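You operate a simulated robot arm through the tools that you are given. There is no shell and no other tool. Be economical: measure what you need, move in short steps, check, and stop when the job is done.

You run a simulated robot arm. Do the job below in one go: nothing can be reset, and whatever is moved stays where it is left.

TASK
Knock the blue hopper free and run it empty onto the tray.
Fine: depth gate shut before the run; gate lever shut after; feed dial left at 3 for the next run.

It is judged by the outcome, as a careful person would: the job done as asked, and still so three seconds after it is handed in. It fails if anything else is knocked over, pushed out of place, dropped, spilled or broken.

THE ROBOT
A 7-joint arm with a two-finger parallel gripper on a trunk, on a base that drives. Base frame: it is fixed to the floor where the robot stands at the start and does not move with it; the origin is under the middle of the robot, x ahead of it, y to its left, z up. Lengths are in mm, angles in rad, forces in N, time in s.
With the tool pointing down near the work surface it reaches from about 100 to 640 mm from the robot's upright axis, wherever it stands. Its first joint turns from -2.897 to 2.897 rad. Places, roughly: blue hopper [700, -200, 1200]; depth gate [700, -100, 900]; feed dial [400, -300, 500]; feeder tray [700, -100, 700]; gate lever of the blue hopper [600, -400, 1000]; knocker button [500, -100, 1100]. Payload 1.57 kg.
The tool frame sits at the grasp point between the pads (the TCP): z along the fingers, y along the line on which they close. The tips reach 30 mm beyond it. The gripper opens to 80 mm. The fingers are 17 mm wide and 12 mm thick; the gripper's body (40 by 82 mm) begins 80 mm behind the TCP.
Orientation is that of the tool frame in the base frame, as a unit quaternion [x, y, z, w]. With the fingers straight down and closing along the base's y, the tool's x points along the base's -x, its y along +y and its z along -z.

THE INTERFACE
- The arm moves only by the tool arm_command. Its argument "increments" is a list of rows, each a list of 7 numbers: the gripper command, from -1 (shut) to 1 (fully open), values between in proportion, then the shift along the base's x, y, z in units of 20 mm (1.0 is 20 mm), then the turn, a rotation vector about the base's x, y, z in units of 4 degrees (1.0 is 4 degrees). In form: [[grip, x, y, z, rx, ry, rz], ...]. A call has 1 to 20 rows; each row shifts and turns the commanded pose from where the row before left it. A call with a number of a shift or a turn outside -1 to 1 is refused whole. Rows are played at 5 a second. More than 50 mm and 0.15 rad between two rows, or a gripper value outside its range, and nothing of the call is played. Where a pose cannot be reached the arm comes as near as it can. A force on the tool above 40 N (or 10 N above the force at the start of the call, whichever is more), or a blocked arm, ends the call early, and 0.2 s more pass. Each finger travels about 72 mm/s and halts on what it meets, pressing with about 40 N; the grip force reading is that of the motor and also rises with nothing between the fingers. The clock runs only during rows and for 0.2 s after the last one: add rows that do not move to give the fingers time. The reply holds the time, the measured pose of the TCP, the force on the tool along the base axes, the opening and the grip force, in the units named above and with some noise, with the torque about the TCP (base axes, N m) and any sound that the robot's microphone picked up.
- Cameras (640 x 400 px; columns grow to the right, rows downward): "scene" is now at [-5.8, 117.9, 1434.9]; the picture's right is [-0.37, -0.93, 0.00], its down [-0.48, 0.19, -0.86] and it looks along [0.80, -0.32, -0.52] (base axes); focal length 244 px, centre (320, 200). "wrist" rides on the gripper at [72, -7, -122] in the tool frame; the picture's right is [0.09, 1.00, 0.00], its down [-0.84, 0.08, -0.54] and it looks along [-0.54, 0.05, 0.84] (tool axes); focal length 238 px, centre (320, 200). There is no depth. A picture from a camera that has moved, and an enlarged one, comes with that camera's place and axes in the base frame and with its lens. The place of the scene camera against the robot may be out by one fixed shift of up to 18 mm in any direction.
- capture(camera): a new picture of that camera. No time passes.
- lift_body(by): slides the trunk up (or, below 0, down) by that many mm; the arm and the scene camera ride with it, the base frame stays. It gives what a move gives, with no picture.
- steer(legs): drives the robot by 1 to 6 legs, each [ahead, left, turn to the left] in mm, mm and rad, along the robot's own axes; the way and the turn of a leg run together, so that a leg with both is an arc; at most 1500 mm and 3.142 rad a leg. The arm and the cameras ride along, it lands a little off, and it stops where it bumps. It gives what a move gives.
- head_to(pan, tilt): turns the head with the scene camera to pan (to the left, within 1.501 rad either way) and tilt (down, from -0.506 to 1.204), counted from straight ahead of the robot. It gives what a move gives.
- zoom(camera, box): a new picture of the part [left, top, right, bottom] of that camera's present view, enlarged. No time passes.
- finish_job(): hands the job in; it is judged then, once.

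Go step by step. Nothing tells you exact positions but the pictures and the camera data: compare them with the known pose of the tool, close in by small moves and look again before you grip or let go. The budget is 120 turns and 78 pictures, counting those below and the enlarged ones. Unless the task says otherwise, let go and move clear before handing in, and close with one line.

The tools are called after "Call:" by a JSON object that holds its "op" and its "data". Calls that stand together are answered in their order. arm_command: Moves the arm, as the interface text tells. Its arguments: {"type":"object","properties":{"increments":{"type":"array","items":{"type":"array","items":{"type":"number"}}}},"required":["increments"]} The other tools are called the same way: lift_body (by) slides the trunk up or down; steer (legs) drives the base; head_to (pan, tilt) turns the head that bears the scene camera; capture (camera) takes a picture; zoom (camera, box) takes an enlarged picture of a part of a camera's view; finish_job () hands the job in.

At the start:

```text
t: 0.0
ee_pos: [321.0, -259.4, 1263.5]
tcp_rot: [0.0, 1.0, 0.0, 0.0]
force: [-1.1, 0.1, -0.3]
wrist_torque: [-0.03, -0.01, -0.01]
finger_gap: 80.1
grip_force: 0.0
trunk travel left (down, up): [-75.0, 40.0]
robot x, y, heading: [1.7, 1.5, -0.002]
head pan, tilt: [-0.377, 0.543]
```

scene: 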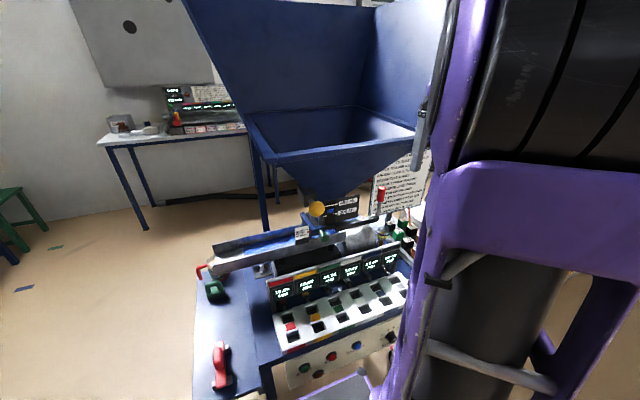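
wrist: 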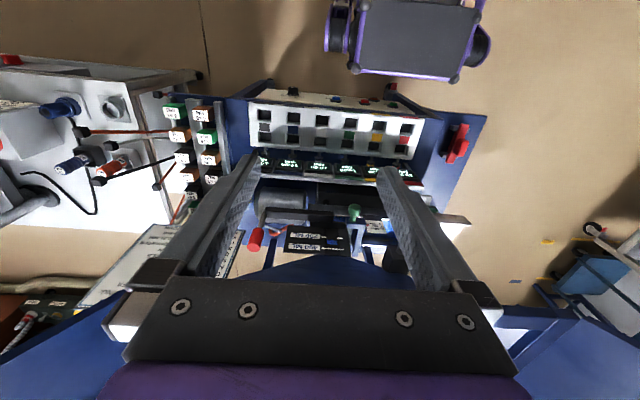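

I see a blue hopper over a feeder chute with a control panel. The arm blocks part of the scene view, so I'll enlarge the pictures to find the controls and read the labels.

Call:
{"op": "zoom", "data": {"camera": "scene", "box": [180, 180, 440, 342]}}

Call:
{"op": "zoom", "data": {"camera": "scene", "box": [280, 170, 440, 270]}}

Call:
{"op": "zoom", "data": {"camera": "wrist", "box": [220, 80, 480, 280]}}

```text
2.46 times, centred on (310, 261) of scene
camera zoom: at [-5.8, 117.9, 1434.9], right [-0.37, -0.93, 0.0], down [-0.48, 0.19, -0.86], along [0.8, -0.32, -0.52], focal length 601 px, centre (345, 50)
```

zoom: 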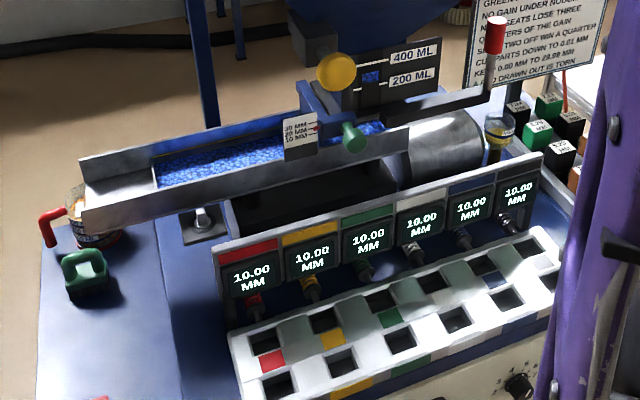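

```text
4.00 times, centred on (360, 220) of scene
camera zoom: at [-5.8, 117.9, 1434.9], right [-0.37, -0.93, 0.0], down [-0.48, 0.19, -0.86], along [0.8, -0.32, -0.52], focal length 976 px, centre (160, 120)
```

zoom: 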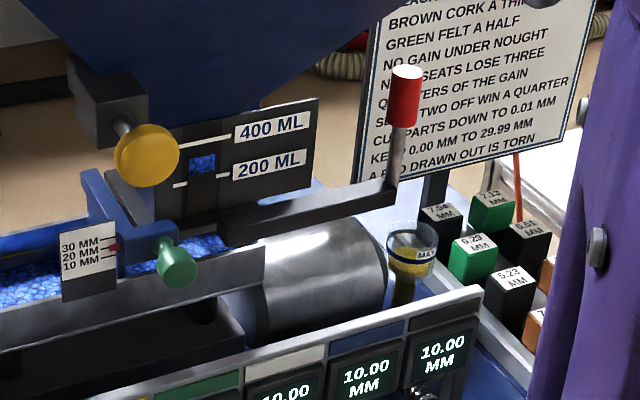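

```text
2.00 times, centred on (350, 180) of wrist
camera zoom: at [246.5, -265.6, 1385.6], right [-0.09, 1.0, 0.0], down [0.84, 0.08, 0.54], along [0.54, 0.05, -0.84], focal length 477 px, centre (260, 240)
```

zoom: 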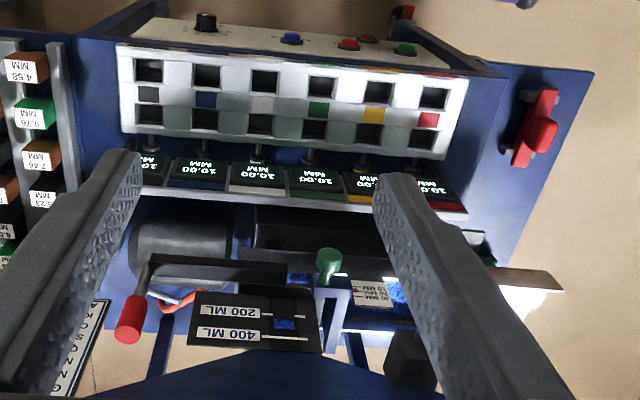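

The green depth-gate knob is at about [600,-140,875] and the red lever knob at about [645,-385,965]. I'll pull the arm back and down for a better look at the controls.

Call:
{"op": "arm_command", "data": {"increments": [[1, -0.6, 0, -1, 0, 0, 0], [1, -0.6, 0, -1, 0, 0, 0], [1, -0.6, 0, -1, 0, 0, 0], [1, -0.6, 0, -1, 0, 0, 0], [1, -0.6, 0, -1, 0, 0, 0], [1, -0.6, 0, -1, 0, 0, 0], [1, -0.6, 0, -1, 0, 0, 0], [1, -0.6, 0, -1, 0, 0, 0], [1, -0.6, 0, -1, 0, 0, 0], [1, -0.6, 0, -1, 0, 0, 0]]}}

Call:
{"op": "capture", "data": {"camera": "wrist"}}

Call:
{"op": "capture", "data": {"camera": "scene"}}

```text
t: 2.2
ee_pos: [198.6, -259.0, 1063.2]
tcp_rot: [-0.001, 1.0, 0.002, -0.006]
force: [-0.3, 0.2, -0.4]
wrist_torque: [0.05, 0.03, 0.03]
finger_gap: 79.9
grip_force: 0.1
trunk travel left (down, up): [-75.0, 40.0]
robot x, y, heading: [-0.6, -1.4, 0.003]
head pan, tilt: [-0.377, 0.543]
```

```text
72 pictures are left
camera wrist: at [126.1, -266.7, 1185.3], right [-0.09, 1.0, 0.0], down [0.84, 0.08, 0.53], along [0.53, 0.05, -0.85], focal length 238 px, centre (320, 200)
```

wrist: 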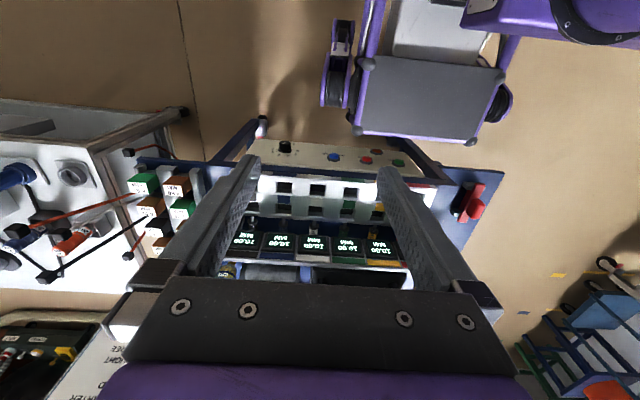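

```text
71 pictures are left
camera scene: at [-9.1, 105.9, 1444.8], right [-0.49, -0.87, 0.0], down [-0.37, 0.21, -0.91], along [0.79, -0.44, -0.42], focal length 244 px, centre (320, 200)
```

scene: 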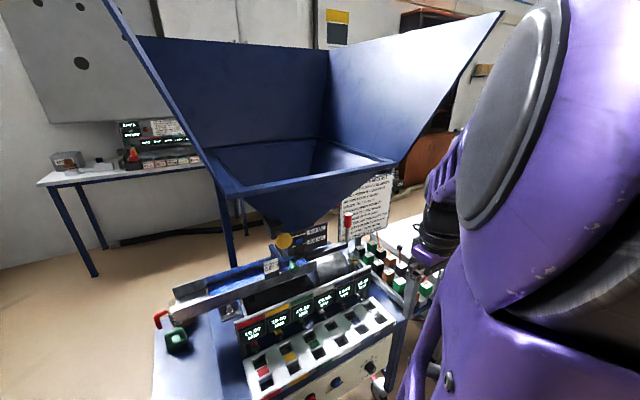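

The scene view is now clear apart from the right side. I'll enlarge the gate area and the front panel.

Call:
{"op": "zoom", "data": {"camera": "scene", "box": [240, 190, 400, 290]}}

Call:
{"op": "zoom", "data": {"camera": "scene", "box": [240, 290, 416, 400]}}

Call:
{"op": "zoom", "data": {"camera": "wrist", "box": [240, 120, 440, 220]}}

```text
4.00 times, centred on (320, 240) of scene
camera zoom: at [-9.1, 105.9, 1444.8], right [-0.49, -0.87, 0.0], down [-0.37, 0.21, -0.91], along [0.79, -0.44, -0.42], focal length 976 px, centre (320, 40)
```

zoom: 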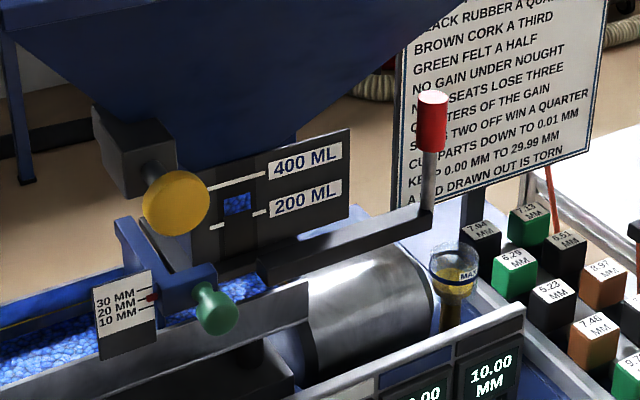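

```text
3.64 times, centred on (328, 345) of scene
camera zoom: at [-9.1, 105.9, 1444.8], right [-0.49, -0.87, 0.0], down [-0.37, 0.21, -0.91], along [0.79, -0.44, -0.42], focal length 888 px, centre (291, -327)
```

zoom: 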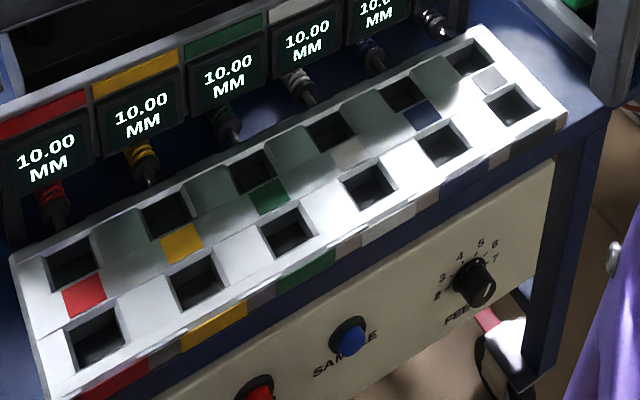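

```text
3.20 times, centred on (340, 170) of wrist
camera zoom: at [126.1, -266.7, 1185.3], right [-0.09, 1.0, 0.0], down [0.84, 0.08, 0.53], along [0.53, 0.05, -0.85], focal length 763 px, centre (256, 296)
```

zoom: 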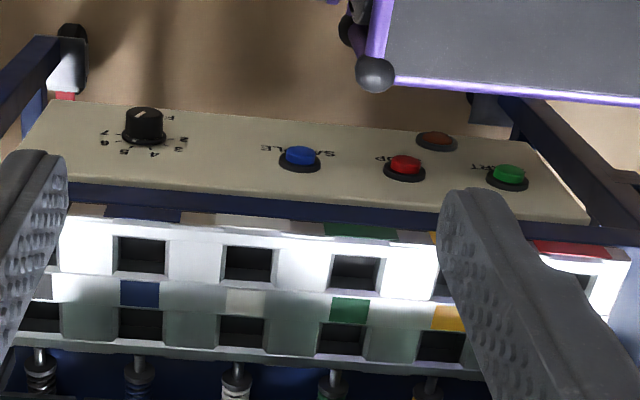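

The panel has FEED (a dial), SAMPLE, STOP and START. I'll look closely at the gate, the knocker and the dial.

Call:
{"op": "zoom", "data": {"camera": "scene", "box": [260, 225, 324, 285]}}

Call:
{"op": "zoom", "data": {"camera": "scene", "box": [352, 345, 400, 375]}}

Call:
{"op": "head_to", "data": {"pan": -0.45, "tilt": 0.75}}

Call:
{"op": "capture", "data": {"camera": "scene"}}

```text
6.67 times, centred on (292, 255) of scene
camera zoom: at [-9.1, 105.9, 1444.8], right [-0.49, -0.87, 0.0], down [-0.37, 0.21, -0.91], along [0.79, -0.44, -0.42], focal length 1627 px, centre (507, -167)
```

zoom: 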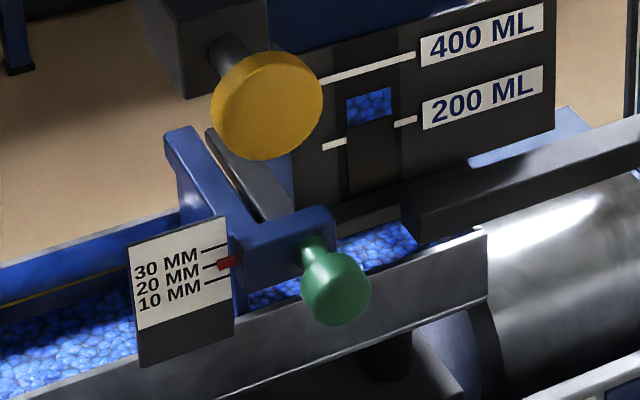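

```text
13.33 times, centred on (376, 360) of scene
camera zoom: at [-9.1, 105.9, 1444.8], right [-0.49, -0.87, 0.0], down [-0.37, 0.21, -0.91], along [0.79, -0.44, -0.42], focal length 3254 px, centre (-427, -1933)
```

zoom: 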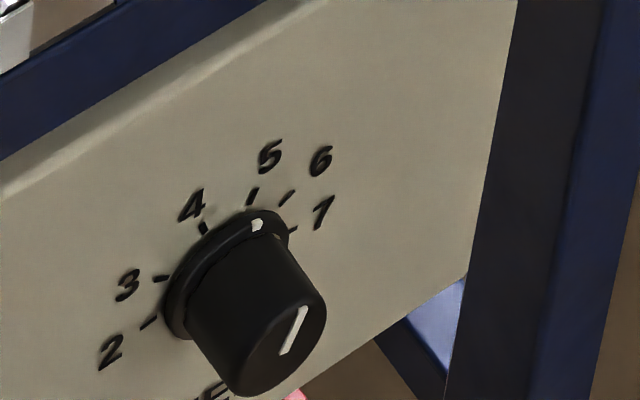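

```text
t: 2.9
ee_pos: [198.1, -260.4, 1065.7]
tcp_rot: [0.0, 1.0, 0.001, -0.001]
force: [0.1, 0.7, 0.8]
wrist_torque: [0.02, -0.02, 0.02]
finger_gap: 80.1
grip_force: 0.1
trunk travel left (down, up): [-75.0, 40.0]
robot x, y, heading: [-0.6, 0.4, -0.001]
head pan, tilt: [-0.45, 0.75]
```

```text
65 pictures are left
camera scene: at [-10.9, 103.6, 1442.8], right [-0.52, -0.86, 0.0], down [-0.38, 0.23, -0.9], along [0.77, -0.46, -0.44], focal length 244 px, centre (320, 200)
```

scene: 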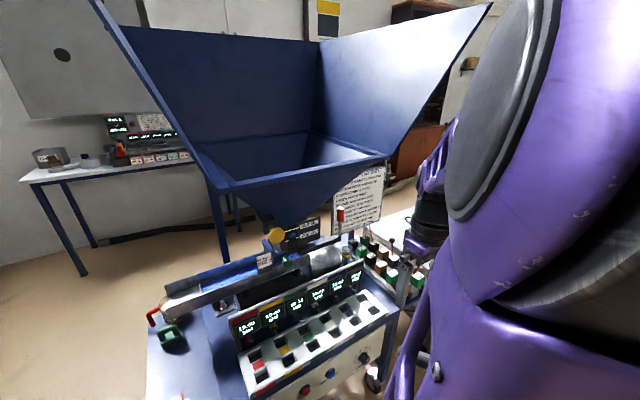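

The depth gate's red pointer is at about 20 mm, the dial is near 5–6, and the window shows grain hung up in the hopper neck. Next I'll turn the tool horizontal, fingers forward and shut, in free space in front of the machine.

Call:
{"op": "arm_command", "data": {"increments": [[-1, 0.33, 0.27, 0, 0, -1, 0], [-1, 0.33, 0.27, 0, 0, -1, 0], [-1, 0.33, 0.27, 0, 0, -1, 0], [-1, 0.33, 0.27, 0, 0, -1, 0], [-1, 0.33, 0.27, 0, 0, -1, 0], [-1, 0.33, 0.27, 0, 0, -1, 0], [-1, 0.33, 0.27, 0, 0, -1, 0], [-1, 0.33, 0.27, 0, 0, -1, 0], [-1, 0.33, 0.27, 0, 0, -1, 0], [-1, 0.33, 0.27, 0, 0, -1, 0], [-1, 0.33, 0.27, 0, 0, -1, 0], [-1, 0.33, 0.27, 0, 0, -1, 0], [-1, 0.33, 0.27, 0, 0, -1, 0], [-1, 0.33, 0.27, 0, 0, -1, 0], [-1, 0.33, 0.27, 0, 0, -1, 0], [-1, 0.33, 0.27, 0, 0, -1, 0], [-1, 0.33, 0.27, 0, 0, -1, 0], [-1, 0.33, 0.27, 0, 0, -1, 0], [-1, 0.33, 0.27, 0, 0, -1, 0], [-1, 0.33, 0.27, 0, 0, -1, 0]]}}

Call:
{"op": "arm_command", "data": {"increments": [[-1, 0, 0, 0, 0, -1, 0], [-1, 0, 0, 0, 0, -1, 0], [-1, 0, 0, 0, 0, -0.5, 0]]}}

Call:
{"op": "capture", "data": {"camera": "scene"}}

Call:
{"op": "capture", "data": {"camera": "wrist"}}

```text
t: 7.1
ee_pos: [367.9, -225.6, 1108.7]
tcp_rot: [-0.001, 0.767, 0.0, 0.642]
force: [-0.9, -0.6, -0.5]
wrist_torque: [-0.02, 0.02, 0.0]
finger_gap: 0.0
grip_force: 21.4
out of reach, approached as far as the arm can: row 12, 13, 14, 15, 16, 17, 18, 19, 20
trunk travel left (down, up): [-75.0, 40.0]
robot x, y, heading: [-4.7, -1.6, 0.002]
head pan, tilt: [-0.45, 0.75]
```

```text
t: 7.9
ee_pos: [373.0, -235.1, 1111.5]
tcp_rot: [0.0, 0.707, 0.0, 0.707]
force: [0.7, 0.3, -0.2]
wrist_torque: [0.01, -0.03, 0.02]
finger_gap: 0.0
grip_force: 21.1
out of reach, approached as far as the arm can: row 1, 2
trunk travel left (down, up): [-75.0, 40.0]
robot x, y, heading: [-2.7, 0.2, -0.002]
head pan, tilt: [-0.45, 0.75]
```

```text
64 pictures are left
camera scene: at [-14.9, 114.9, 1416.9], right [-0.44, -0.9, 0.0], down [-0.61, 0.3, -0.73], along [0.66, -0.32, -0.68], focal length 244 px, centre (320, 200)
```

scene: 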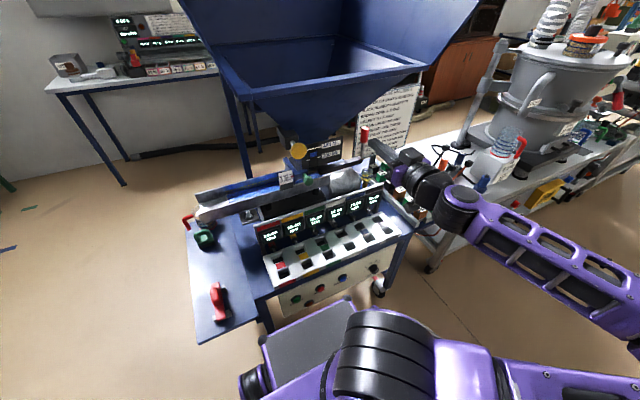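

```text
63 pictures are left
camera wrist: at [250.0, -241.6, 1039.2], right [0.0, 1.0, -0.09], down [-0.54, 0.08, 0.84], along [0.84, 0.05, 0.54], focal length 238 px, centre (320, 200)
```

wrist: 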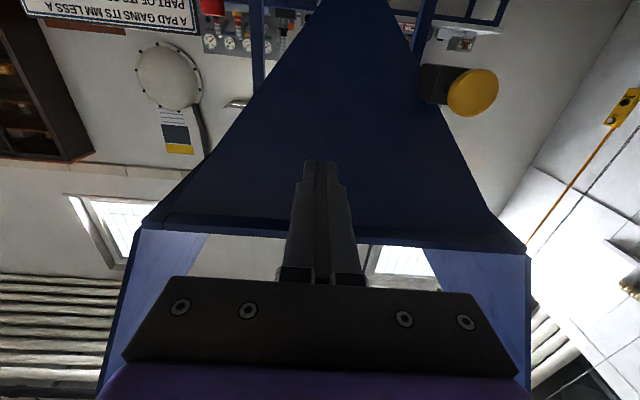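

I put the yellow knocker face at about [513,-80,1060]. I'll bring the closed fingertips in front of it.

Call:
{"op": "arm_command", "data": {"increments": [[-1, 0, 0.8, -0.5, 0, 0, 0], [-1, 0, 0.8, -0.5, 0, 0, 0], [-1, 0.2, 0.8, -0.5, 0, 0, 0], [-1, 0.2, 0.8, -0.5, 0, 0, 0], [-1, 0.3, 0.8, -0.5, 0, 0, 0], [-1, 0.5, 0.8, 0, 0, 0, 0], [-1, 0.6, 0.8, 0, 0, 0, 0], [-1, 0.6, 0.8, 0, 0, 0, 0], [-1, 0.6, 0.8, 0, 0, 0, 0], [-1, 0.6, 0.5, 0, 0, 0, 0]]}}

Call:
{"op": "capture", "data": {"camera": "wrist"}}

Call:
{"op": "capture", "data": {"camera": "scene"}}

```text
t: 10.1
ee_pos: [486.8, -138.2, 1067.9]
tcp_rot: [0.001, 0.707, 0.0, 0.707]
force: [0.0, -0.1, 0.5]
wrist_torque: [-0.04, 0.0, 0.01]
finger_gap: 0.0
grip_force: 21.3
out of reach, approached as far as the arm can: row 1, 2, 3, 4, 5, 6, 8
trunk travel left (down, up): [-75.0, 40.0]
robot x, y, heading: [-0.9, 1.7, -0.003]
head pan, tilt: [-0.45, 0.75]
```

```text
62 pictures are left
camera wrist: at [363.0, -145.5, 996.5], right [0.0, 1.0, -0.09], down [-0.54, 0.08, 0.84], along [0.84, 0.05, 0.54], focal length 238 px, centre (320, 200)
```

wrist: 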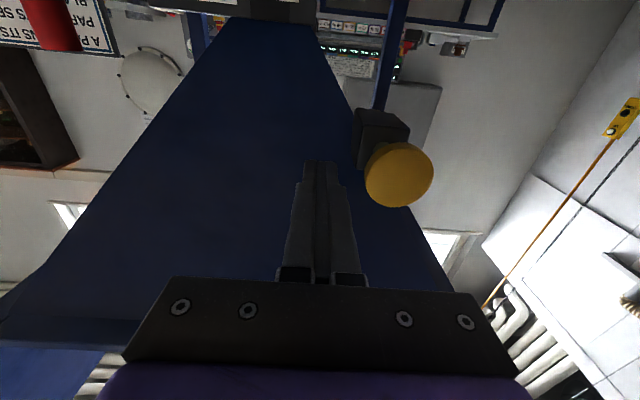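

```text
61 pictures are left
camera scene: at [-15.0, 114.9, 1416.9], right [-0.44, -0.9, 0.0], down [-0.61, 0.3, -0.73], along [0.66, -0.32, -0.68], focal length 244 px, centre (320, 200)
```

scene: 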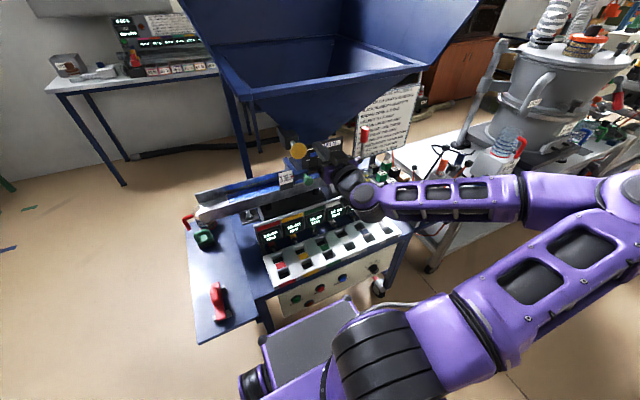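

Horizontal poses this close to the trunk are at the arm's inner limit. I'll back the robot off about 130 mm for room.

Call:
{"op": "steer", "data": {"legs": [[-130, 0, 0]]}}

Call:
{"op": "arm_command", "data": {"increments": [[-1, 0, 0.8, 0, 0, 0, 0], [-1, 0, 0.8, 0, 0, 0, 0], [-1, 0.3, 0.8, 0, 0, 0, 0], [-1, 0.5, 0.4, -0.2, 0, 0, 0], [-1, 1, 0.1, -0.2, 0, 0, 0], [-1, 1, 0, 0, 0, 0, 0]]}}

Call:
{"op": "capture", "data": {"camera": "wrist"}}

Call:
{"op": "capture", "data": {"camera": "scene"}}

```text
t: 11.4
ee_pos: [353.3, -140.1, 1068.1]
tcp_rot: [0.001, 0.707, -0.001, 0.707]
force: [0.2, -0.1, -0.1]
wrist_torque: [-0.02, 0.0, 0.01]
finger_gap: 0.0
grip_force: 21.2
trunk travel left (down, up): [-75.0, 40.0]
robot x, y, heading: [-130.5, 2.7, 0.0]
head pan, tilt: [-0.45, 0.75]
```

```text
t: 12.8
ee_pos: [418.7, -87.1, 1061.5]
tcp_rot: [0.0, 0.707, 0.0, 0.707]
force: [0.2, 0.5, -0.7]
wrist_torque: [0.02, 0.0, -0.02]
finger_gap: 0.0
grip_force: 21.1
out of reach, approached as far as the arm can: row 2
trunk travel left (down, up): [-75.0, 40.0]
robot x, y, heading: [-131.9, -0.4, -0.0]
head pan, tilt: [-0.45, 0.75]
```

```text
60 pictures are left
camera wrist: at [294.4, -92.2, 988.8], right [0.0, 1.0, -0.09], down [-0.54, 0.08, 0.84], along [0.84, 0.05, 0.54], focal length 238 px, centre (320, 200)
```

wrist: 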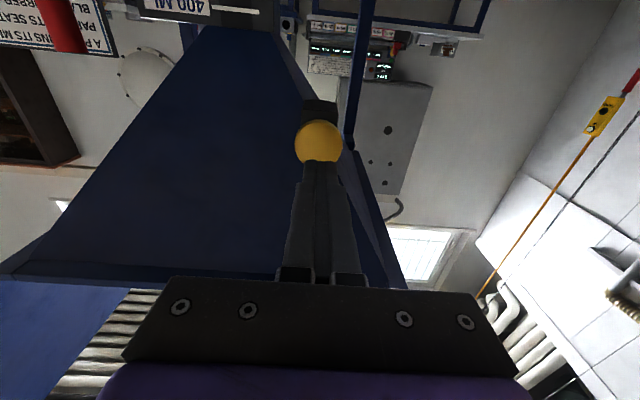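

```text
59 pictures are left
camera scene: at [-147.8, 115.1, 1416.9], right [-0.44, -0.9, 0.0], down [-0.61, 0.3, -0.73], along [0.66, -0.32, -0.68], focal length 244 px, centre (320, 200)
```

scene: 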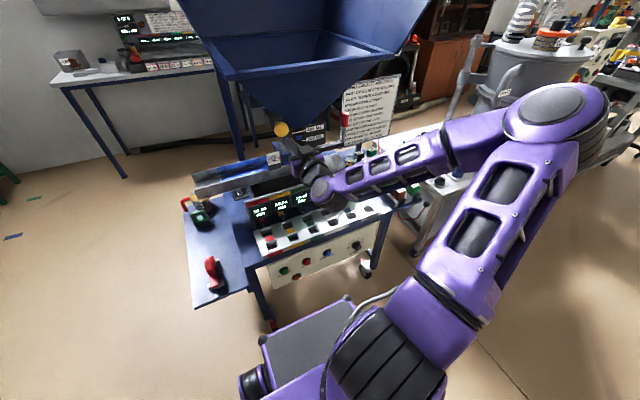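

The knocker is straight ahead, but the depth gate has to be shut before any run, so I'll do that first. I'll lower the tool to the height of the green knob and look.

Call:
{"op": "arm_command", "data": {"increments": [[-1, 0, -0.3, -1, 0, 0, 0], [-1, 0, -0.3, -1, 0, 0, 0], [-1, 0, -0.3, -1, 0, 0, 0], [-1, 0, -0.3, -1, 0, 0, 0], [-1, 0, -0.3, -1, 0, 0, 0], [-1, 0, -0.3, -1, 0, 0, 0], [-1, 0, -0.3, -1, 0, 0, 0], [-1, 0, -0.3, -1, 0, 0, 0], [-1, 0, -0.3, -0.5, 0, 0, 0]]}}

Call:
{"op": "capture", "data": {"camera": "wrist"}}

Call:
{"op": "zoom", "data": {"camera": "scene", "box": [200, 100, 360, 200]}}

```text
t: 14.8
ee_pos: [417.3, -141.4, 889.7]
tcp_rot: [0.001, 0.707, -0.001, 0.707]
force: [-0.5, 0.7, 0.5]
wrist_torque: [-0.02, 0.02, 0.0]
finger_gap: 0.0
grip_force: 21.8
trunk travel left (down, up): [-75.0, 40.0]
robot x, y, heading: [-133.4, -3.3, -0.001]
head pan, tilt: [-0.45, 0.75]
```

```text
58 pictures are left
camera wrist: at [293.9, -147.5, 817.3], right [0.0, 1.0, -0.09], down [-0.54, 0.08, 0.84], along [0.84, 0.05, 0.54], focal length 238 px, centre (320, 200)
```

wrist: 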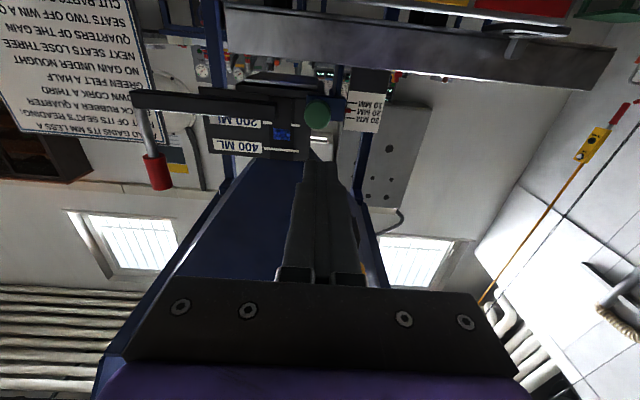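

```text
4.00 times, centred on (280, 150) of scene
camera zoom: at [-147.7, 115.1, 1416.9], right [-0.44, -0.9, 0.0], down [-0.61, 0.3, -0.73], along [0.66, -0.32, -0.68], focal length 976 px, centre (480, 400)
```

zoom: 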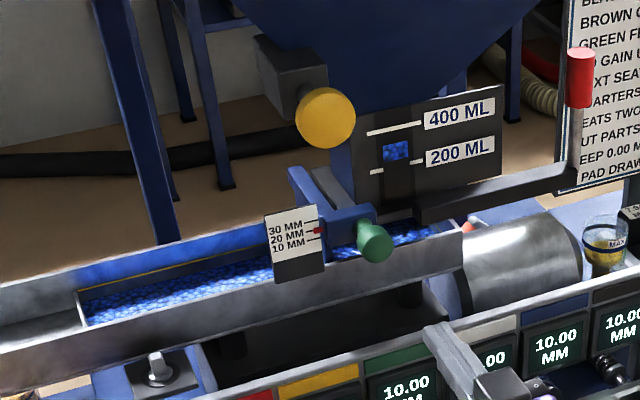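

Triangulating from the wrist views alone puts the green knob at about [594,-145,888], the knocker at [503,-86,1061] and the red handle at [619,-377,990]. I'll open the fingers and close in on the green knob.

Call:
{"op": "arm_command", "data": {"increments": [[0.3, 1, -0.1, 0, 0, 0, 0], [0.3, 1, -0.1, 0, 0, 0, 0], [0.3, 1, 0, 0, 0, 0, 0], [0.3, 1, 0, 0, 0, 0, 0], [0.3, 1, 0, 0, 0, 0, 0], [0.3, 1, 0, 0, 0, 0, 0]]}}

Call:
{"op": "capture", "data": {"camera": "wrist"}}

Call:
{"op": "zoom", "data": {"camera": "scene", "box": [240, 120, 336, 180]}}

```text
t: 16.2
ee_pos: [538.1, -143.8, 890.9]
tcp_rot: [0.002, 0.707, -0.002, 0.707]
force: [-0.3, 0.4, 0.6]
wrist_torque: [-0.01, 0.01, -0.01]
finger_gap: 51.9
grip_force: 0.0
trunk travel left (down, up): [-75.0, 40.0]
robot x, y, heading: [-130.5, 1.9, -0.005]
head pan, tilt: [-0.45, 0.75]
```

```text
56 pictures are left
camera wrist: at [414.6, -150.5, 819.5], right [0.0, 1.0, -0.09], down [-0.54, 0.08, 0.84], along [0.84, 0.05, 0.54], focal length 238 px, centre (320, 200)
```

wrist: 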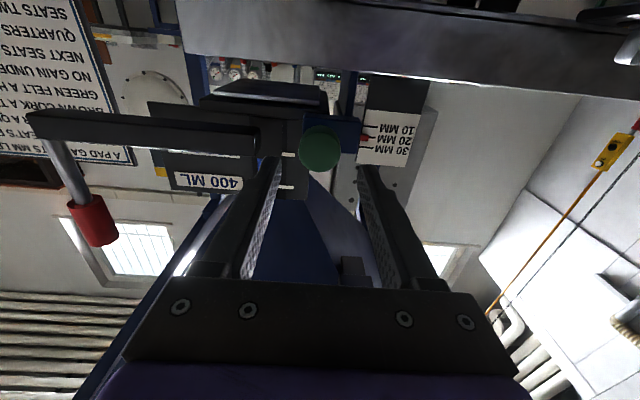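

```text
6.67 times, centred on (288, 150) of scene
camera zoom: at [-147.8, 115.1, 1416.9], right [-0.44, -0.9, 0.0], down [-0.61, 0.3, -0.73], along [0.66, -0.32, -0.68], focal length 1627 px, centre (533, 533)
```

zoom: 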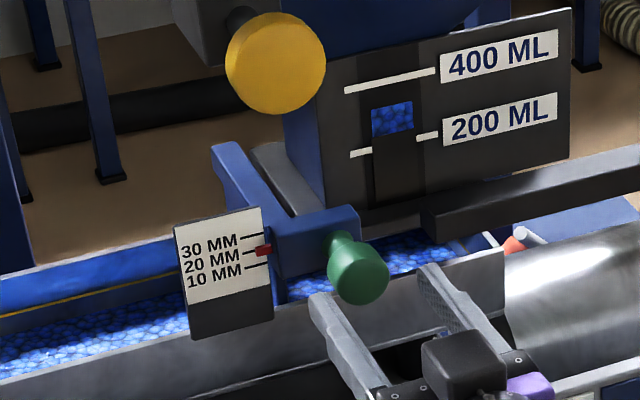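

The knob is centred between the fingers, with its front at about x=583. I'll advance 36 mm and close on it.

Call:
{"op": "arm_command", "data": {"increments": [[0.3, 0.6, 0, 0, 0, 0, 0], [0.3, 0.6, 0, 0, 0, 0, 0], [0.3, 0.6, 0, 0, 0, 0, 0], [0.3, 0, 0, 0, 0, 0, 0]]}}

Call:
{"op": "zoom", "data": {"camera": "scene", "box": [240, 120, 336, 180]}}

Call:
{"op": "zoom", "data": {"camera": "wrist", "box": [220, 80, 420, 205]}}

```text
t: 17.2
ee_pos: [573.4, -143.0, 890.3]
tcp_rot: [0.0, 0.707, -0.001, 0.707]
force: [-0.3, -0.3, 0.4]
wrist_torque: [0.0, -0.01, 0.01]
finger_gap: 51.9
grip_force: 0.0
trunk travel left (down, up): [-75.0, 40.0]
robot x, y, heading: [-133.7, -1.1, -0.003]
head pan, tilt: [-0.45, 0.75]
```

```text
6.67 times, centred on (288, 150) of scene
camera zoom: at [-147.7, 115.1, 1416.9], right [-0.44, -0.9, 0.0], down [-0.61, 0.3, -0.73], along [0.66, -0.32, -0.68], focal length 1627 px, centre (533, 533)
```

zoom: 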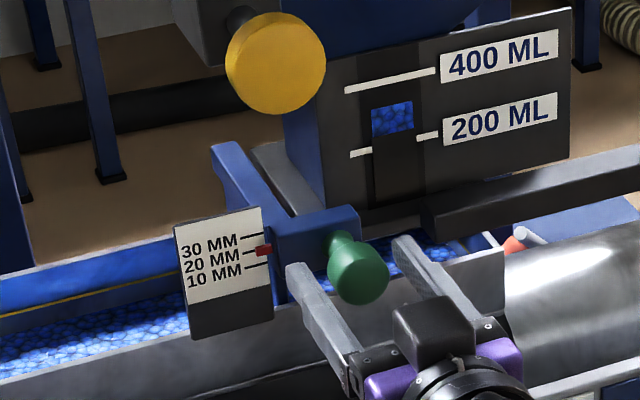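

```text
3.20 times, centred on (320, 142) of wrist
camera zoom: at [449.0, -149.3, 818.4], right [0.0, 1.0, -0.09], down [-0.54, 0.08, 0.84], along [0.84, 0.05, 0.54], focal length 763 px, centre (320, 384)
```

zoom: 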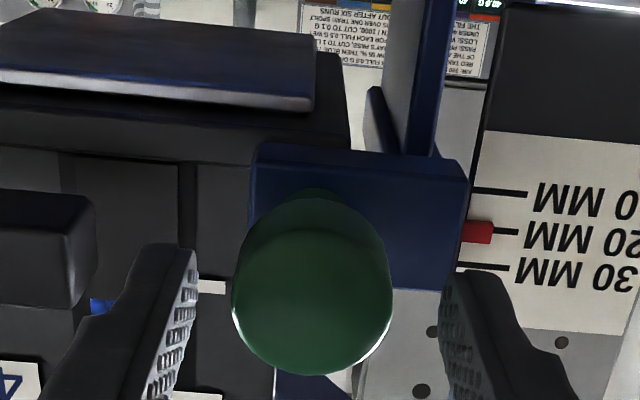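

The knob head sits between the fingers, and the tips are short of the blue bracket. I'll close on it and then press down gently.

Call:
{"op": "arm_command", "data": {"increments": [[-1, 0, 0, 0, 0, 0, 0], [-1, 0, 0, 0, 0, 0, 0], [-1, 0, 0, 0, 0, 0, 0]]}}

Call:
{"op": "arm_command", "data": {"increments": [[-1, 0, 0, -0.25, 0, 0, 0], [-1, 0, 0, -0.25, 0, 0, 0]]}}

Call:
{"op": "zoom", "data": {"camera": "scene", "box": [240, 120, 336, 180]}}

```text
t: 18.0
ee_pos: [573.2, -145.1, 890.3]
tcp_rot: [0.002, 0.707, -0.001, 0.707]
force: [2.2, -8.3, 0.1]
wrist_torque: [-0.14, 0.04, 0.15]
finger_gap: 31.7
grip_force: 40.6
trunk travel left (down, up): [-75.0, 40.0]
robot x, y, heading: [-133.8, 1.8, -0.006]
head pan, tilt: [-0.45, 0.75]
```

```text
t: 18.6
ee_pos: [572.6, -145.0, 881.4]
tcp_rot: [0.002, 0.706, -0.002, 0.708]
force: [4.6, -9.9, 3.0]
wrist_torque: [0.06, -0.62, -0.04]
finger_gap: 31.6
grip_force: 39.9
trunk travel left (down, up): [-75.0, 40.0]
robot x, y, heading: [-131.4, 1.8, -0.005]
head pan, tilt: [-0.45, 0.75]
```

```text
6.67 times, centred on (288, 150) of scene
camera zoom: at [-147.7, 114.4, 1417.0], right [-0.44, -0.9, 0.0], down [-0.61, 0.3, -0.73], along [0.66, -0.32, -0.68], focal length 1627 px, centre (533, 533)
```

zoom: 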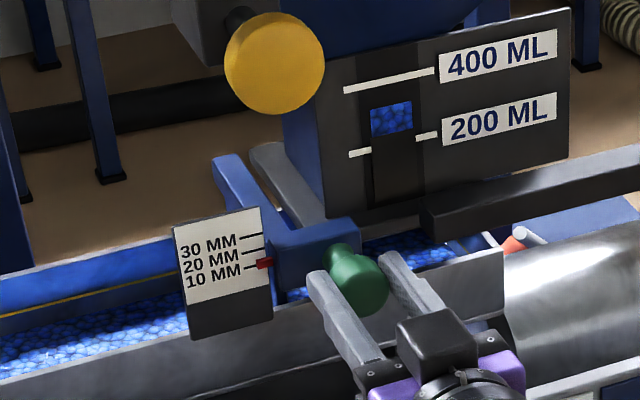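

The gate slides down freely, and the pointer is now at 10. I'll keep pressing until it bottoms out.

Call:
{"op": "arm_command", "data": {"increments": [[-1, 0, 0.03, -0.25, 0, 0, 0], [-1, 0, 0.03, -0.25, 0, 0, 0], [-1, 0, 0, -0.2, 0, 0, 0], [-1, 0, 0, -0.2, 0, 0, 0]]}}

Call:
{"op": "zoom", "data": {"camera": "scene", "box": [240, 120, 336, 180]}}

```text
t: 19.6
ee_pos: [572.2, -145.2, 871.0]
tcp_rot: [0.003, 0.702, -0.005, 0.712]
force: [3.2, -18.0, 31.7]
wrist_torque: [-0.19, 0.06, 0.37]
finger_gap: 32.0
grip_force: 40.8
trunk travel left (down, up): [-75.0, 40.0]
robot x, y, heading: [-133.4, 1.4, -0.003]
head pan, tilt: [-0.45, 0.75]
```

```text
6.67 times, centred on (288, 150) of scene
camera zoom: at [-150.2, 114.4, 1417.4], right [-0.44, -0.9, 0.0], down [-0.61, 0.3, -0.73], along [0.66, -0.32, -0.68], focal length 1627 px, centre (533, 533)
```

zoom: 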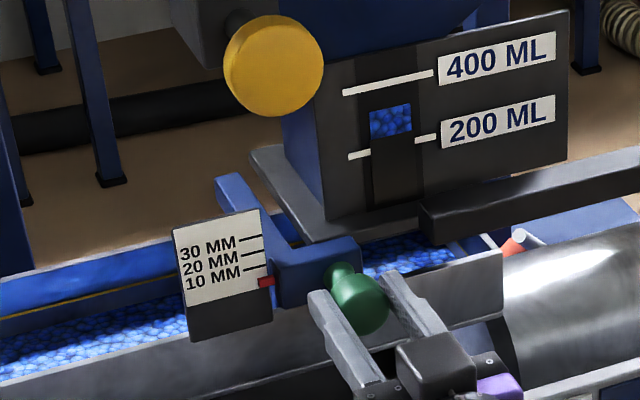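

The pointer is now one division below 10, so at zero, and the force has risen to 32 N, which means it has bottomed. I'll release, back off and check that it stays.

Call:
{"op": "arm_command", "data": {"increments": [[-1, 0, 0, 0.15, 0, 0, 0], [0.3, 0, 0, 0, 0, 0, 0], [0.3, 0, 0, 0, 0, 0, 0], [0.3, 0, 0, 0, 0, 0, 0], [0.3, -1, 0, 0, 0, 0, 0], [0.3, -1, 0, 0, 0, 0, 0], [0.3, -1, 0, 0, 0, 0, 0], [0.3, -1, 0, 0, 0, 0, 0], [0.3, -1, 0, 0, 0, 0, 0], [0.3, -1, 0, 0, 0, 0, 0]]}}

Call:
{"op": "zoom", "data": {"camera": "scene", "box": [240, 120, 336, 180]}}

Call:
{"op": "zoom", "data": {"camera": "wrist", "box": [0, 60, 440, 240]}}

```text
t: 21.8
ee_pos: [451.9, -141.9, 865.4]
tcp_rot: [0.001, 0.707, -0.001, 0.707]
force: [0.1, 0.8, 0.0]
wrist_torque: [-0.02, -0.01, -0.02]
finger_gap: 51.9
grip_force: 0.0
trunk travel left (down, up): [-75.0, 40.0]
robot x, y, heading: [-131.7, 1.5, 0.001]
head pan, tilt: [-0.45, 0.75]
```

```text
6.67 times, centred on (288, 150) of scene
camera zoom: at [-147.6, 115.1, 1416.9], right [-0.44, -0.9, 0.0], down [-0.61, 0.3, -0.73], along [0.66, -0.32, -0.68], focal length 1627 px, centre (533, 533)
```

zoom: 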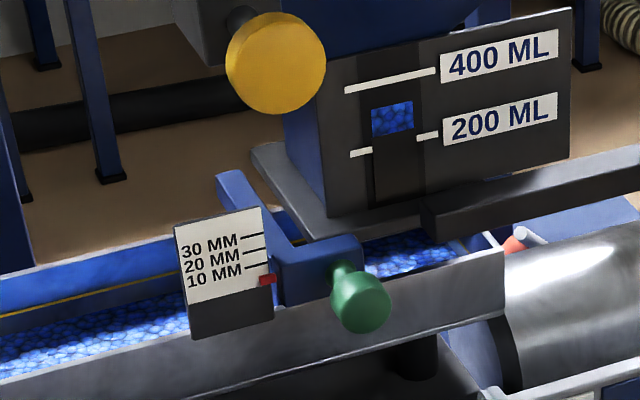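

```text
1.45 times, centred on (220, 150) of wrist
camera zoom: at [328.9, -148.2, 793.8], right [0.0, 1.0, -0.09], down [-0.54, 0.08, 0.84], along [0.84, 0.05, 0.54], focal length 347 px, centre (466, 273)
```

zoom: 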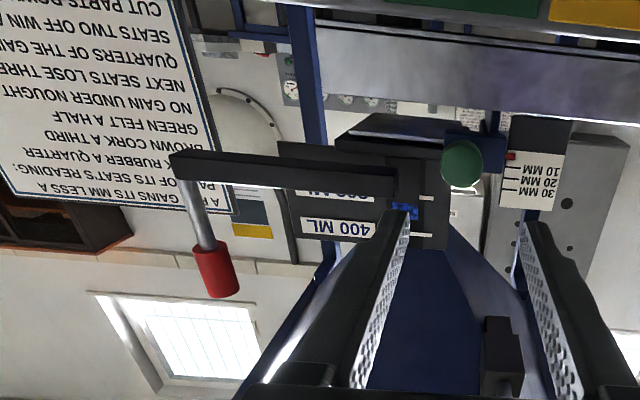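

The gate is shut only to about 2–3 mm, because my small upward relax before letting go lifted it. I'll regrip, push it fully down and release without raising it.

Call:
{"op": "arm_command", "data": {"increments": [[0.3, 1, -0.1, 0.1, 0, 0, 0], [0.3, 1, -0.05, 0.1, 0, 0, 0], [0.3, 1, 0, 0.1, 0, 0, 0], [0.3, 1, 0, 0, 0, 0, 0], [0.3, 1, 0, 0, 0, 0, 0], [0.3, 1, 0, 0, 0, 0, 0], [-1, 0, 0, 0, 0, 0, 0], [-1, 0, 0, 0, 0, 0, 0], [-1, 0, 0, 0, 0, 0, 0]]}}

Call:
{"op": "arm_command", "data": {"increments": [[-1, 0, 0, -0.15, 0, 0, 0], [-1, 0, 0, -0.15, 0, 0, 0], [-1, 0, 0, -0.1, 0, 0, 0]]}}

Call:
{"op": "zoom", "data": {"camera": "scene", "box": [240, 120, 336, 180]}}

```text
t: 23.8
ee_pos: [572.0, -144.8, 871.6]
tcp_rot: [0.001, 0.707, 0.0, 0.707]
force: [3.4, 4.4, 0.0]
wrist_torque: [0.25, 0.22, 0.12]
finger_gap: 31.6
grip_force: 40.8
trunk travel left (down, up): [-75.0, 40.0]
robot x, y, heading: [-132.6, 0.9, 0.0]
head pan, tilt: [-0.45, 0.75]
```

```text
t: 24.6
ee_pos: [573.0, -144.3, 870.3]
tcp_rot: [0.0, 0.702, -0.003, 0.712]
force: [-4.3, 3.8, 31.8]
wrist_torque: [-0.07, -0.15, 0.45]
finger_gap: 31.8
grip_force: 40.0
trunk travel left (down, up): [-75.0, 40.0]
robot x, y, heading: [-130.6, 1.8, -0.002]
head pan, tilt: [-0.45, 0.75]
```

```text
6.67 times, centred on (288, 150) of scene
camera zoom: at [-150.8, 115.9, 1417.2], right [-0.44, -0.9, 0.0], down [-0.61, 0.3, -0.73], along [0.66, -0.32, -0.68], focal length 1627 px, centre (533, 533)
```

zoom: 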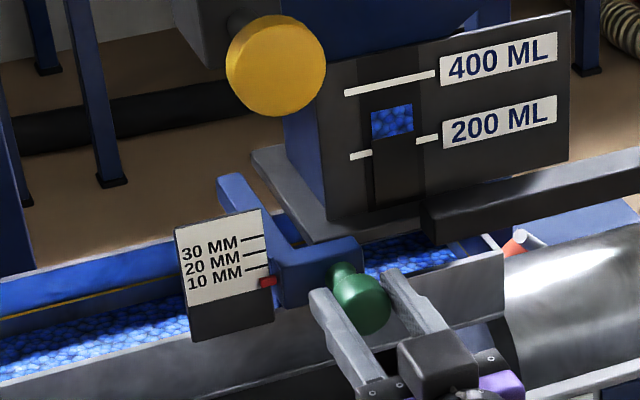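

The gate moved only about a millimetre before the force rose to 32 N again, so this is the hard stop and the gate is shut. I'll release, back off and go to the knocker with the fingers shut.

Call:
{"op": "arm_command", "data": {"increments": [[0.3, 0, 0, 0, 0, 0, 0], [0.3, 0, 0, 0, 0, 0, 0], [0.3, 0, 0, 0, 0, 0, 0], [0.3, -1, 0, 0, 0, 0, 0], [0.3, -1, 0, 0, 0, 0, 0], [0.3, -1, 0, 0, 0, 0, 0], [0.3, -1, 0, 0, 0, 0, 0], [0.3, -1, 0, 0, 0, 0, 0], [0.3, -1, 0, 0, 0, 0, 0], [-1, -1, 0.3, 0, 0, 0, 0]]}}

Call:
{"op": "arm_command", "data": {"increments": [[-1, 0, 0.4, 1, 0, 0, 0], [-1, 0, 0.4, 1, 0, 0, 0], [-1, 0, 0.4, 1, 0, 0, 0], [-1, 0, 0.4, 1, 0, 0, 0], [-1, 0, 0.4, 1, 0, 0, 0], [-1, 0, 0.4, 1, 0, 0, 0], [-1, 0, 0.2, 1, 0, 0, 0], [-1, 0, 0, 1, 0, 0, 0], [-1, 0, 0, 1, 0, 0, 0], [-1, 0, 0, 0.8, 0, 0, 0], [-1, 0.5, 0, 0, 0, 0, 0], [-1, 0, 0, 0, 0, 0, 0]]}}

Call:
{"op": "capture", "data": {"camera": "wrist"}}

Call:
{"op": "zoom", "data": {"camera": "scene", "box": [240, 100, 336, 160]}}

```text
t: 26.8
ee_pos: [432.2, -139.9, 864.7]
tcp_rot: [0.002, 0.707, -0.002, 0.707]
force: [-0.8, 0.0, -0.4]
wrist_torque: [0.03, 0.04, -0.01]
finger_gap: 0.0
grip_force: 0.4
trunk travel left (down, up): [-75.0, 40.0]
robot x, y, heading: [-132.0, 2.6, -0.006]
head pan, tilt: [-0.45, 0.75]
```

```text
t: 29.4
ee_pos: [445.6, -86.1, 1059.9]
tcp_rot: [0.001, 0.707, -0.001, 0.707]
force: [0.0, 0.1, 0.7]
wrist_torque: [-0.01, 0.01, 0.0]
finger_gap: 0.0
grip_force: 21.1
trunk travel left (down, up): [-75.0, 40.0]
robot x, y, heading: [-134.4, 0.7, -0.002]
head pan, tilt: [-0.45, 0.75]
```

```text
47 pictures are left
camera wrist: at [321.2, -92.9, 988.3], right [0.0, 1.0, -0.09], down [-0.54, 0.08, 0.84], along [0.84, 0.05, 0.54], focal length 238 px, centre (320, 200)
```

wrist: 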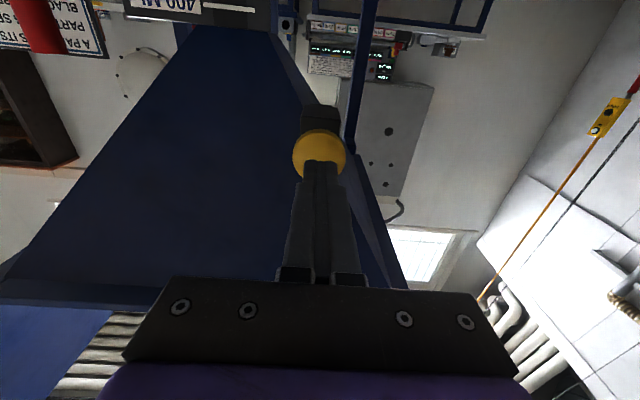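

```text
6.67 times, centred on (288, 130) of scene
camera zoom: at [-147.7, 115.1, 1416.9], right [-0.44, -0.9, 0.0], down [-0.61, 0.3, -0.73], along [0.66, -0.32, -0.68], focal length 1627 px, centre (533, 667)
```

zoom: 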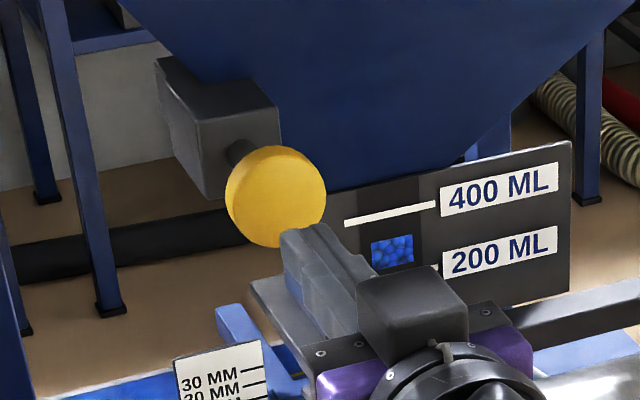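

The tip is lined up with the knocker. I'll push forward in small steps.

Call:
{"op": "arm_command", "data": {"increments": [[-1, 0.5, 0, 0, 0, 0, 0], [-1, 0.5, 0, 0, 0, 0, 0], [-1, 0.4, 0, 0, 0, 0, 0], [-1, 0.3, 0, 0, 0, 0, 0], [-1, 0.3, 0, 0, 0, 0, 0]]}}

Call:
{"op": "zoom", "data": {"camera": "scene", "box": [240, 100, 336, 160]}}

```text
t: 30.6
ee_pos: [482.1, -88.6, 1059.8]
tcp_rot: [0.002, 0.707, -0.002, 0.707]
force: [-2.5, 0.7, -1.4]
wrist_torque: [0.02, 0.01, 0.02]
finger_gap: 0.0
grip_force: 20.7
trunk travel left (down, up): [-75.0, 40.0]
robot x, y, heading: [-133.6, -2.8, -0.003]
head pan, tilt: [-0.45, 0.75]
```

```text
6.67 times, centred on (288, 130) of scene
camera zoom: at [-147.8, 115.1, 1416.9], right [-0.44, -0.9, 0.0], down [-0.61, 0.3, -0.73], along [0.66, -0.32, -0.68], focal length 1627 px, centre (533, 667)
```

zoom: 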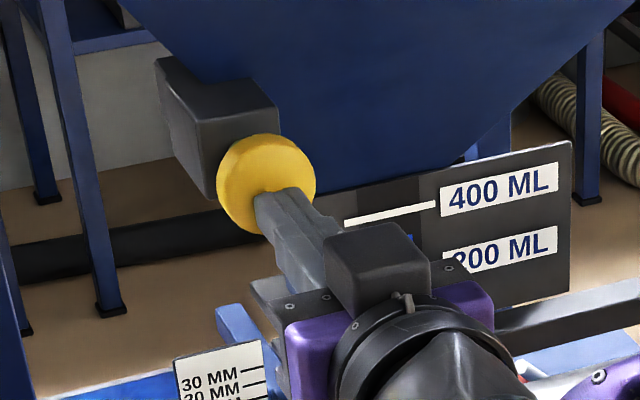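

The button is moving in with little force. I'll keep going until it knocks.

Call:
{"op": "arm_command", "data": {"increments": [[-1, 0.3, 0, 0, 0, 0, 0], [-1, 0.3, 0, 0, 0, 0, 0], [-1, 0.3, 0, 0, 0, 0, 0]]}}

Call:
{"op": "arm_command", "data": {"increments": [[-1, -0.6, 0, 0, 0, 0, 0], [-1, -0.6, 0, 0, 0, 0, 0], [-1, -1, 0, 0, 0, 0, 0], [-1, -1, 0, 0, 0, 0, 0], [-1, -0.5, 0, 0, 0, 0, 0]]}}

Call:
{"op": "zoom", "data": {"camera": "scene", "box": [240, 100, 336, 160]}}

```text
t: 31.4
ee_pos: [494.6, -87.7, 1060.0]
tcp_rot: [0.0, 0.707, 0.0, 0.707]
force: [-26.7, -0.8, 7.0]
wrist_torque: [0.18, -0.18, -0.07]
finger_gap: 0.0
grip_force: 21.6
trunk travel left (down, up): [-75.0, 40.0]
robot x, y, heading: [-133.8, -0.6, -0.002]
head pan, tilt: [-0.45, 0.75]
stopped in row 3: the force on the tool passed its limit at 48 N (the readings are from after the stop); the commanded pose is now the measured one
```

```text
t: 32.6
ee_pos: [423.5, -89.1, 1058.0]
tcp_rot: [0.0, 0.708, -0.001, 0.706]
force: [0.1, -0.4, 0.2]
wrist_torque: [-0.02, -0.03, 0.03]
finger_gap: 0.2
grip_force: 21.5
trunk travel left (down, up): [-75.0, 40.0]
robot x, y, heading: [-133.2, -0.1, -0.005]
head pan, tilt: [-0.45, 0.75]
```

```text
6.67 times, centred on (288, 130) of scene
camera zoom: at [-148.2, 115.1, 1416.9], right [-0.44, -0.9, 0.0], down [-0.61, 0.3, -0.73], along [0.66, -0.32, -0.68], focal length 1627 px, centre (533, 667)
```

zoom: 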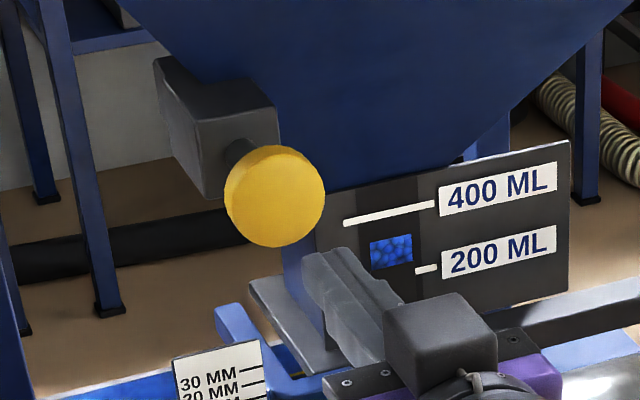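

The button reached the end of its travel and sprang back, but the window looks unchanged. I'll give it a brisker knock and check for a sound.

Call:
{"op": "arm_command", "data": {"increments": [[-1, 1, 0, 0, 0, 0, 0], [-1, 1, 0, 0, 0, 0, 0], [-1, 1, 0, 0, 0, 0, 0], [-1, 0.7, 0, 0, 0, 0, 0], [-1, 0, 0, 0, 0, 0, 0]]}}

Call:
{"op": "arm_command", "data": {"increments": [[-1, -1, 0, 0, 0, 0, 0], [-1, -1, 0, 0, 0, 0, 0], [-1, -1, 0, 0, 0, 0, 0], [-1, -0.6, 0, 0, 0, 0, 0]]}}

Call:
{"op": "zoom", "data": {"camera": "scene", "box": [240, 100, 336, 160]}}

```text
t: 33.8
ee_pos: [494.7, -87.8, 1059.4]
tcp_rot: [0.001, 0.709, 0.0, 0.705]
force: [-35.4, -0.2, -2.6]
wrist_torque: [-0.12, -0.06, -0.02]
finger_gap: 0.1
grip_force: 21.1
trunk travel left (down, up): [-75.0, 40.0]
robot x, y, heading: [-135.2, -1.5, -0.001]
head pan, tilt: [-0.45, 0.75]
```

```text
t: 34.8
ee_pos: [425.0, -87.7, 1057.8]
tcp_rot: [0.0, 0.708, 0.0, 0.706]
force: [-0.4, -1.0, -0.5]
wrist_torque: [-0.02, 0.0, 0.0]
finger_gap: 0.1
grip_force: 21.4
trunk travel left (down, up): [-75.0, 40.0]
robot x, y, heading: [-137.1, 2.0, -0.001]
head pan, tilt: [-0.45, 0.75]
```

```text
6.67 times, centred on (288, 130) of scene
camera zoom: at [-148.2, 115.1, 1416.9], right [-0.44, -0.9, 0.0], down [-0.61, 0.3, -0.73], along [0.66, -0.32, -0.68], focal length 1627 px, centre (533, 667)
```

zoom: 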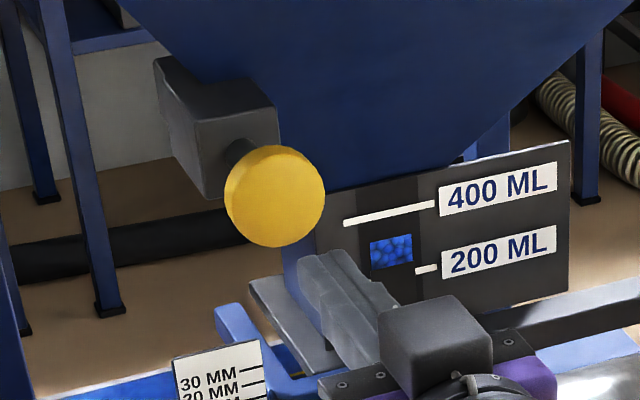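

Nothing has changed, so the hung-up grain probably only drops with the gate open. I'll move over to the lever handle and study how it moves.

Call:
{"op": "arm_command", "data": {"increments": [[-1, 0, -1, -0.5, 0, 0, 0], [-1, 0, -1, -0.5, 0, 0, 0], [-1, 0, -1, -0.5, 0, 0, 0], [-1, 0, -1, -0.5, 0, 0, 0], [-1, 0, -1, -0.5, 0, 0, 0], [-1, 0, -1, -0.5, 0, 0, 0], [0, 0, -1, -0.5, 0, 0, 0], [0, 0, -1, -0.5, 0, 0, 0], [0, 0, -1, 0, 0, 0, 0], [0, 0, -1, 0, 0, 0, 0], [0, 0, -1, 0, 0, 0, 0], [0, 0, -1, 0, 0, 0, 0]]}}

Call:
{"op": "capture", "data": {"camera": "wrist"}}

Call:
{"op": "zoom", "data": {"camera": "scene", "box": [260, 90, 400, 178]}}

```text
t: 37.4
ee_pos: [425.4, -327.1, 977.7]
tcp_rot: [0.0, 0.709, 0.001, 0.706]
force: [-0.6, -0.4, -0.3]
wrist_torque: [-0.01, 0.0, -0.02]
finger_gap: 39.8
grip_force: 0.1
trunk travel left (down, up): [-75.0, 40.0]
robot x, y, heading: [-130.5, -1.2, -0.001]
head pan, tilt: [-0.45, 0.75]
```

```text
42 pictures are left
camera wrist: at [302.0, -333.5, 905.8], right [0.0, 1.0, -0.09], down [-0.54, 0.08, 0.84], along [0.84, 0.05, 0.54], focal length 238 px, centre (320, 200)
```

wrist: 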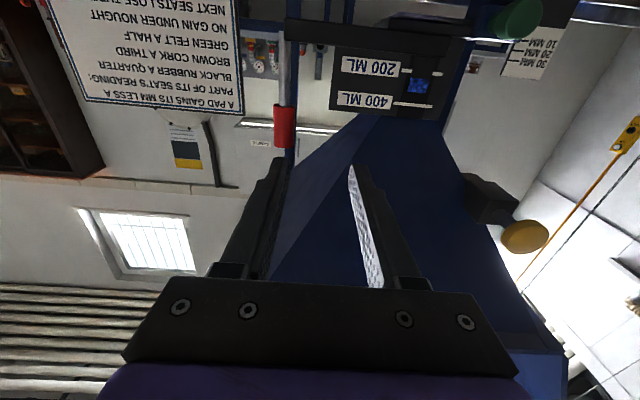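

```text
4.55 times, centred on (330, 134) of scene
camera zoom: at [-148.2, 115.2, 1416.9], right [-0.44, -0.9, 0.0], down [-0.61, 0.3, -0.73], along [0.66, -0.32, -0.68], focal length 1110 px, centre (274, 500)
```

zoom: 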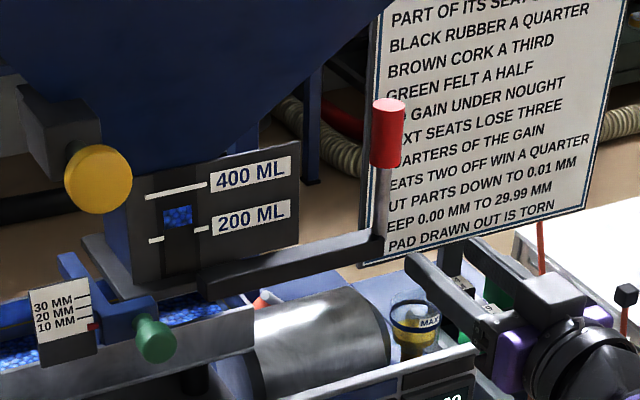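

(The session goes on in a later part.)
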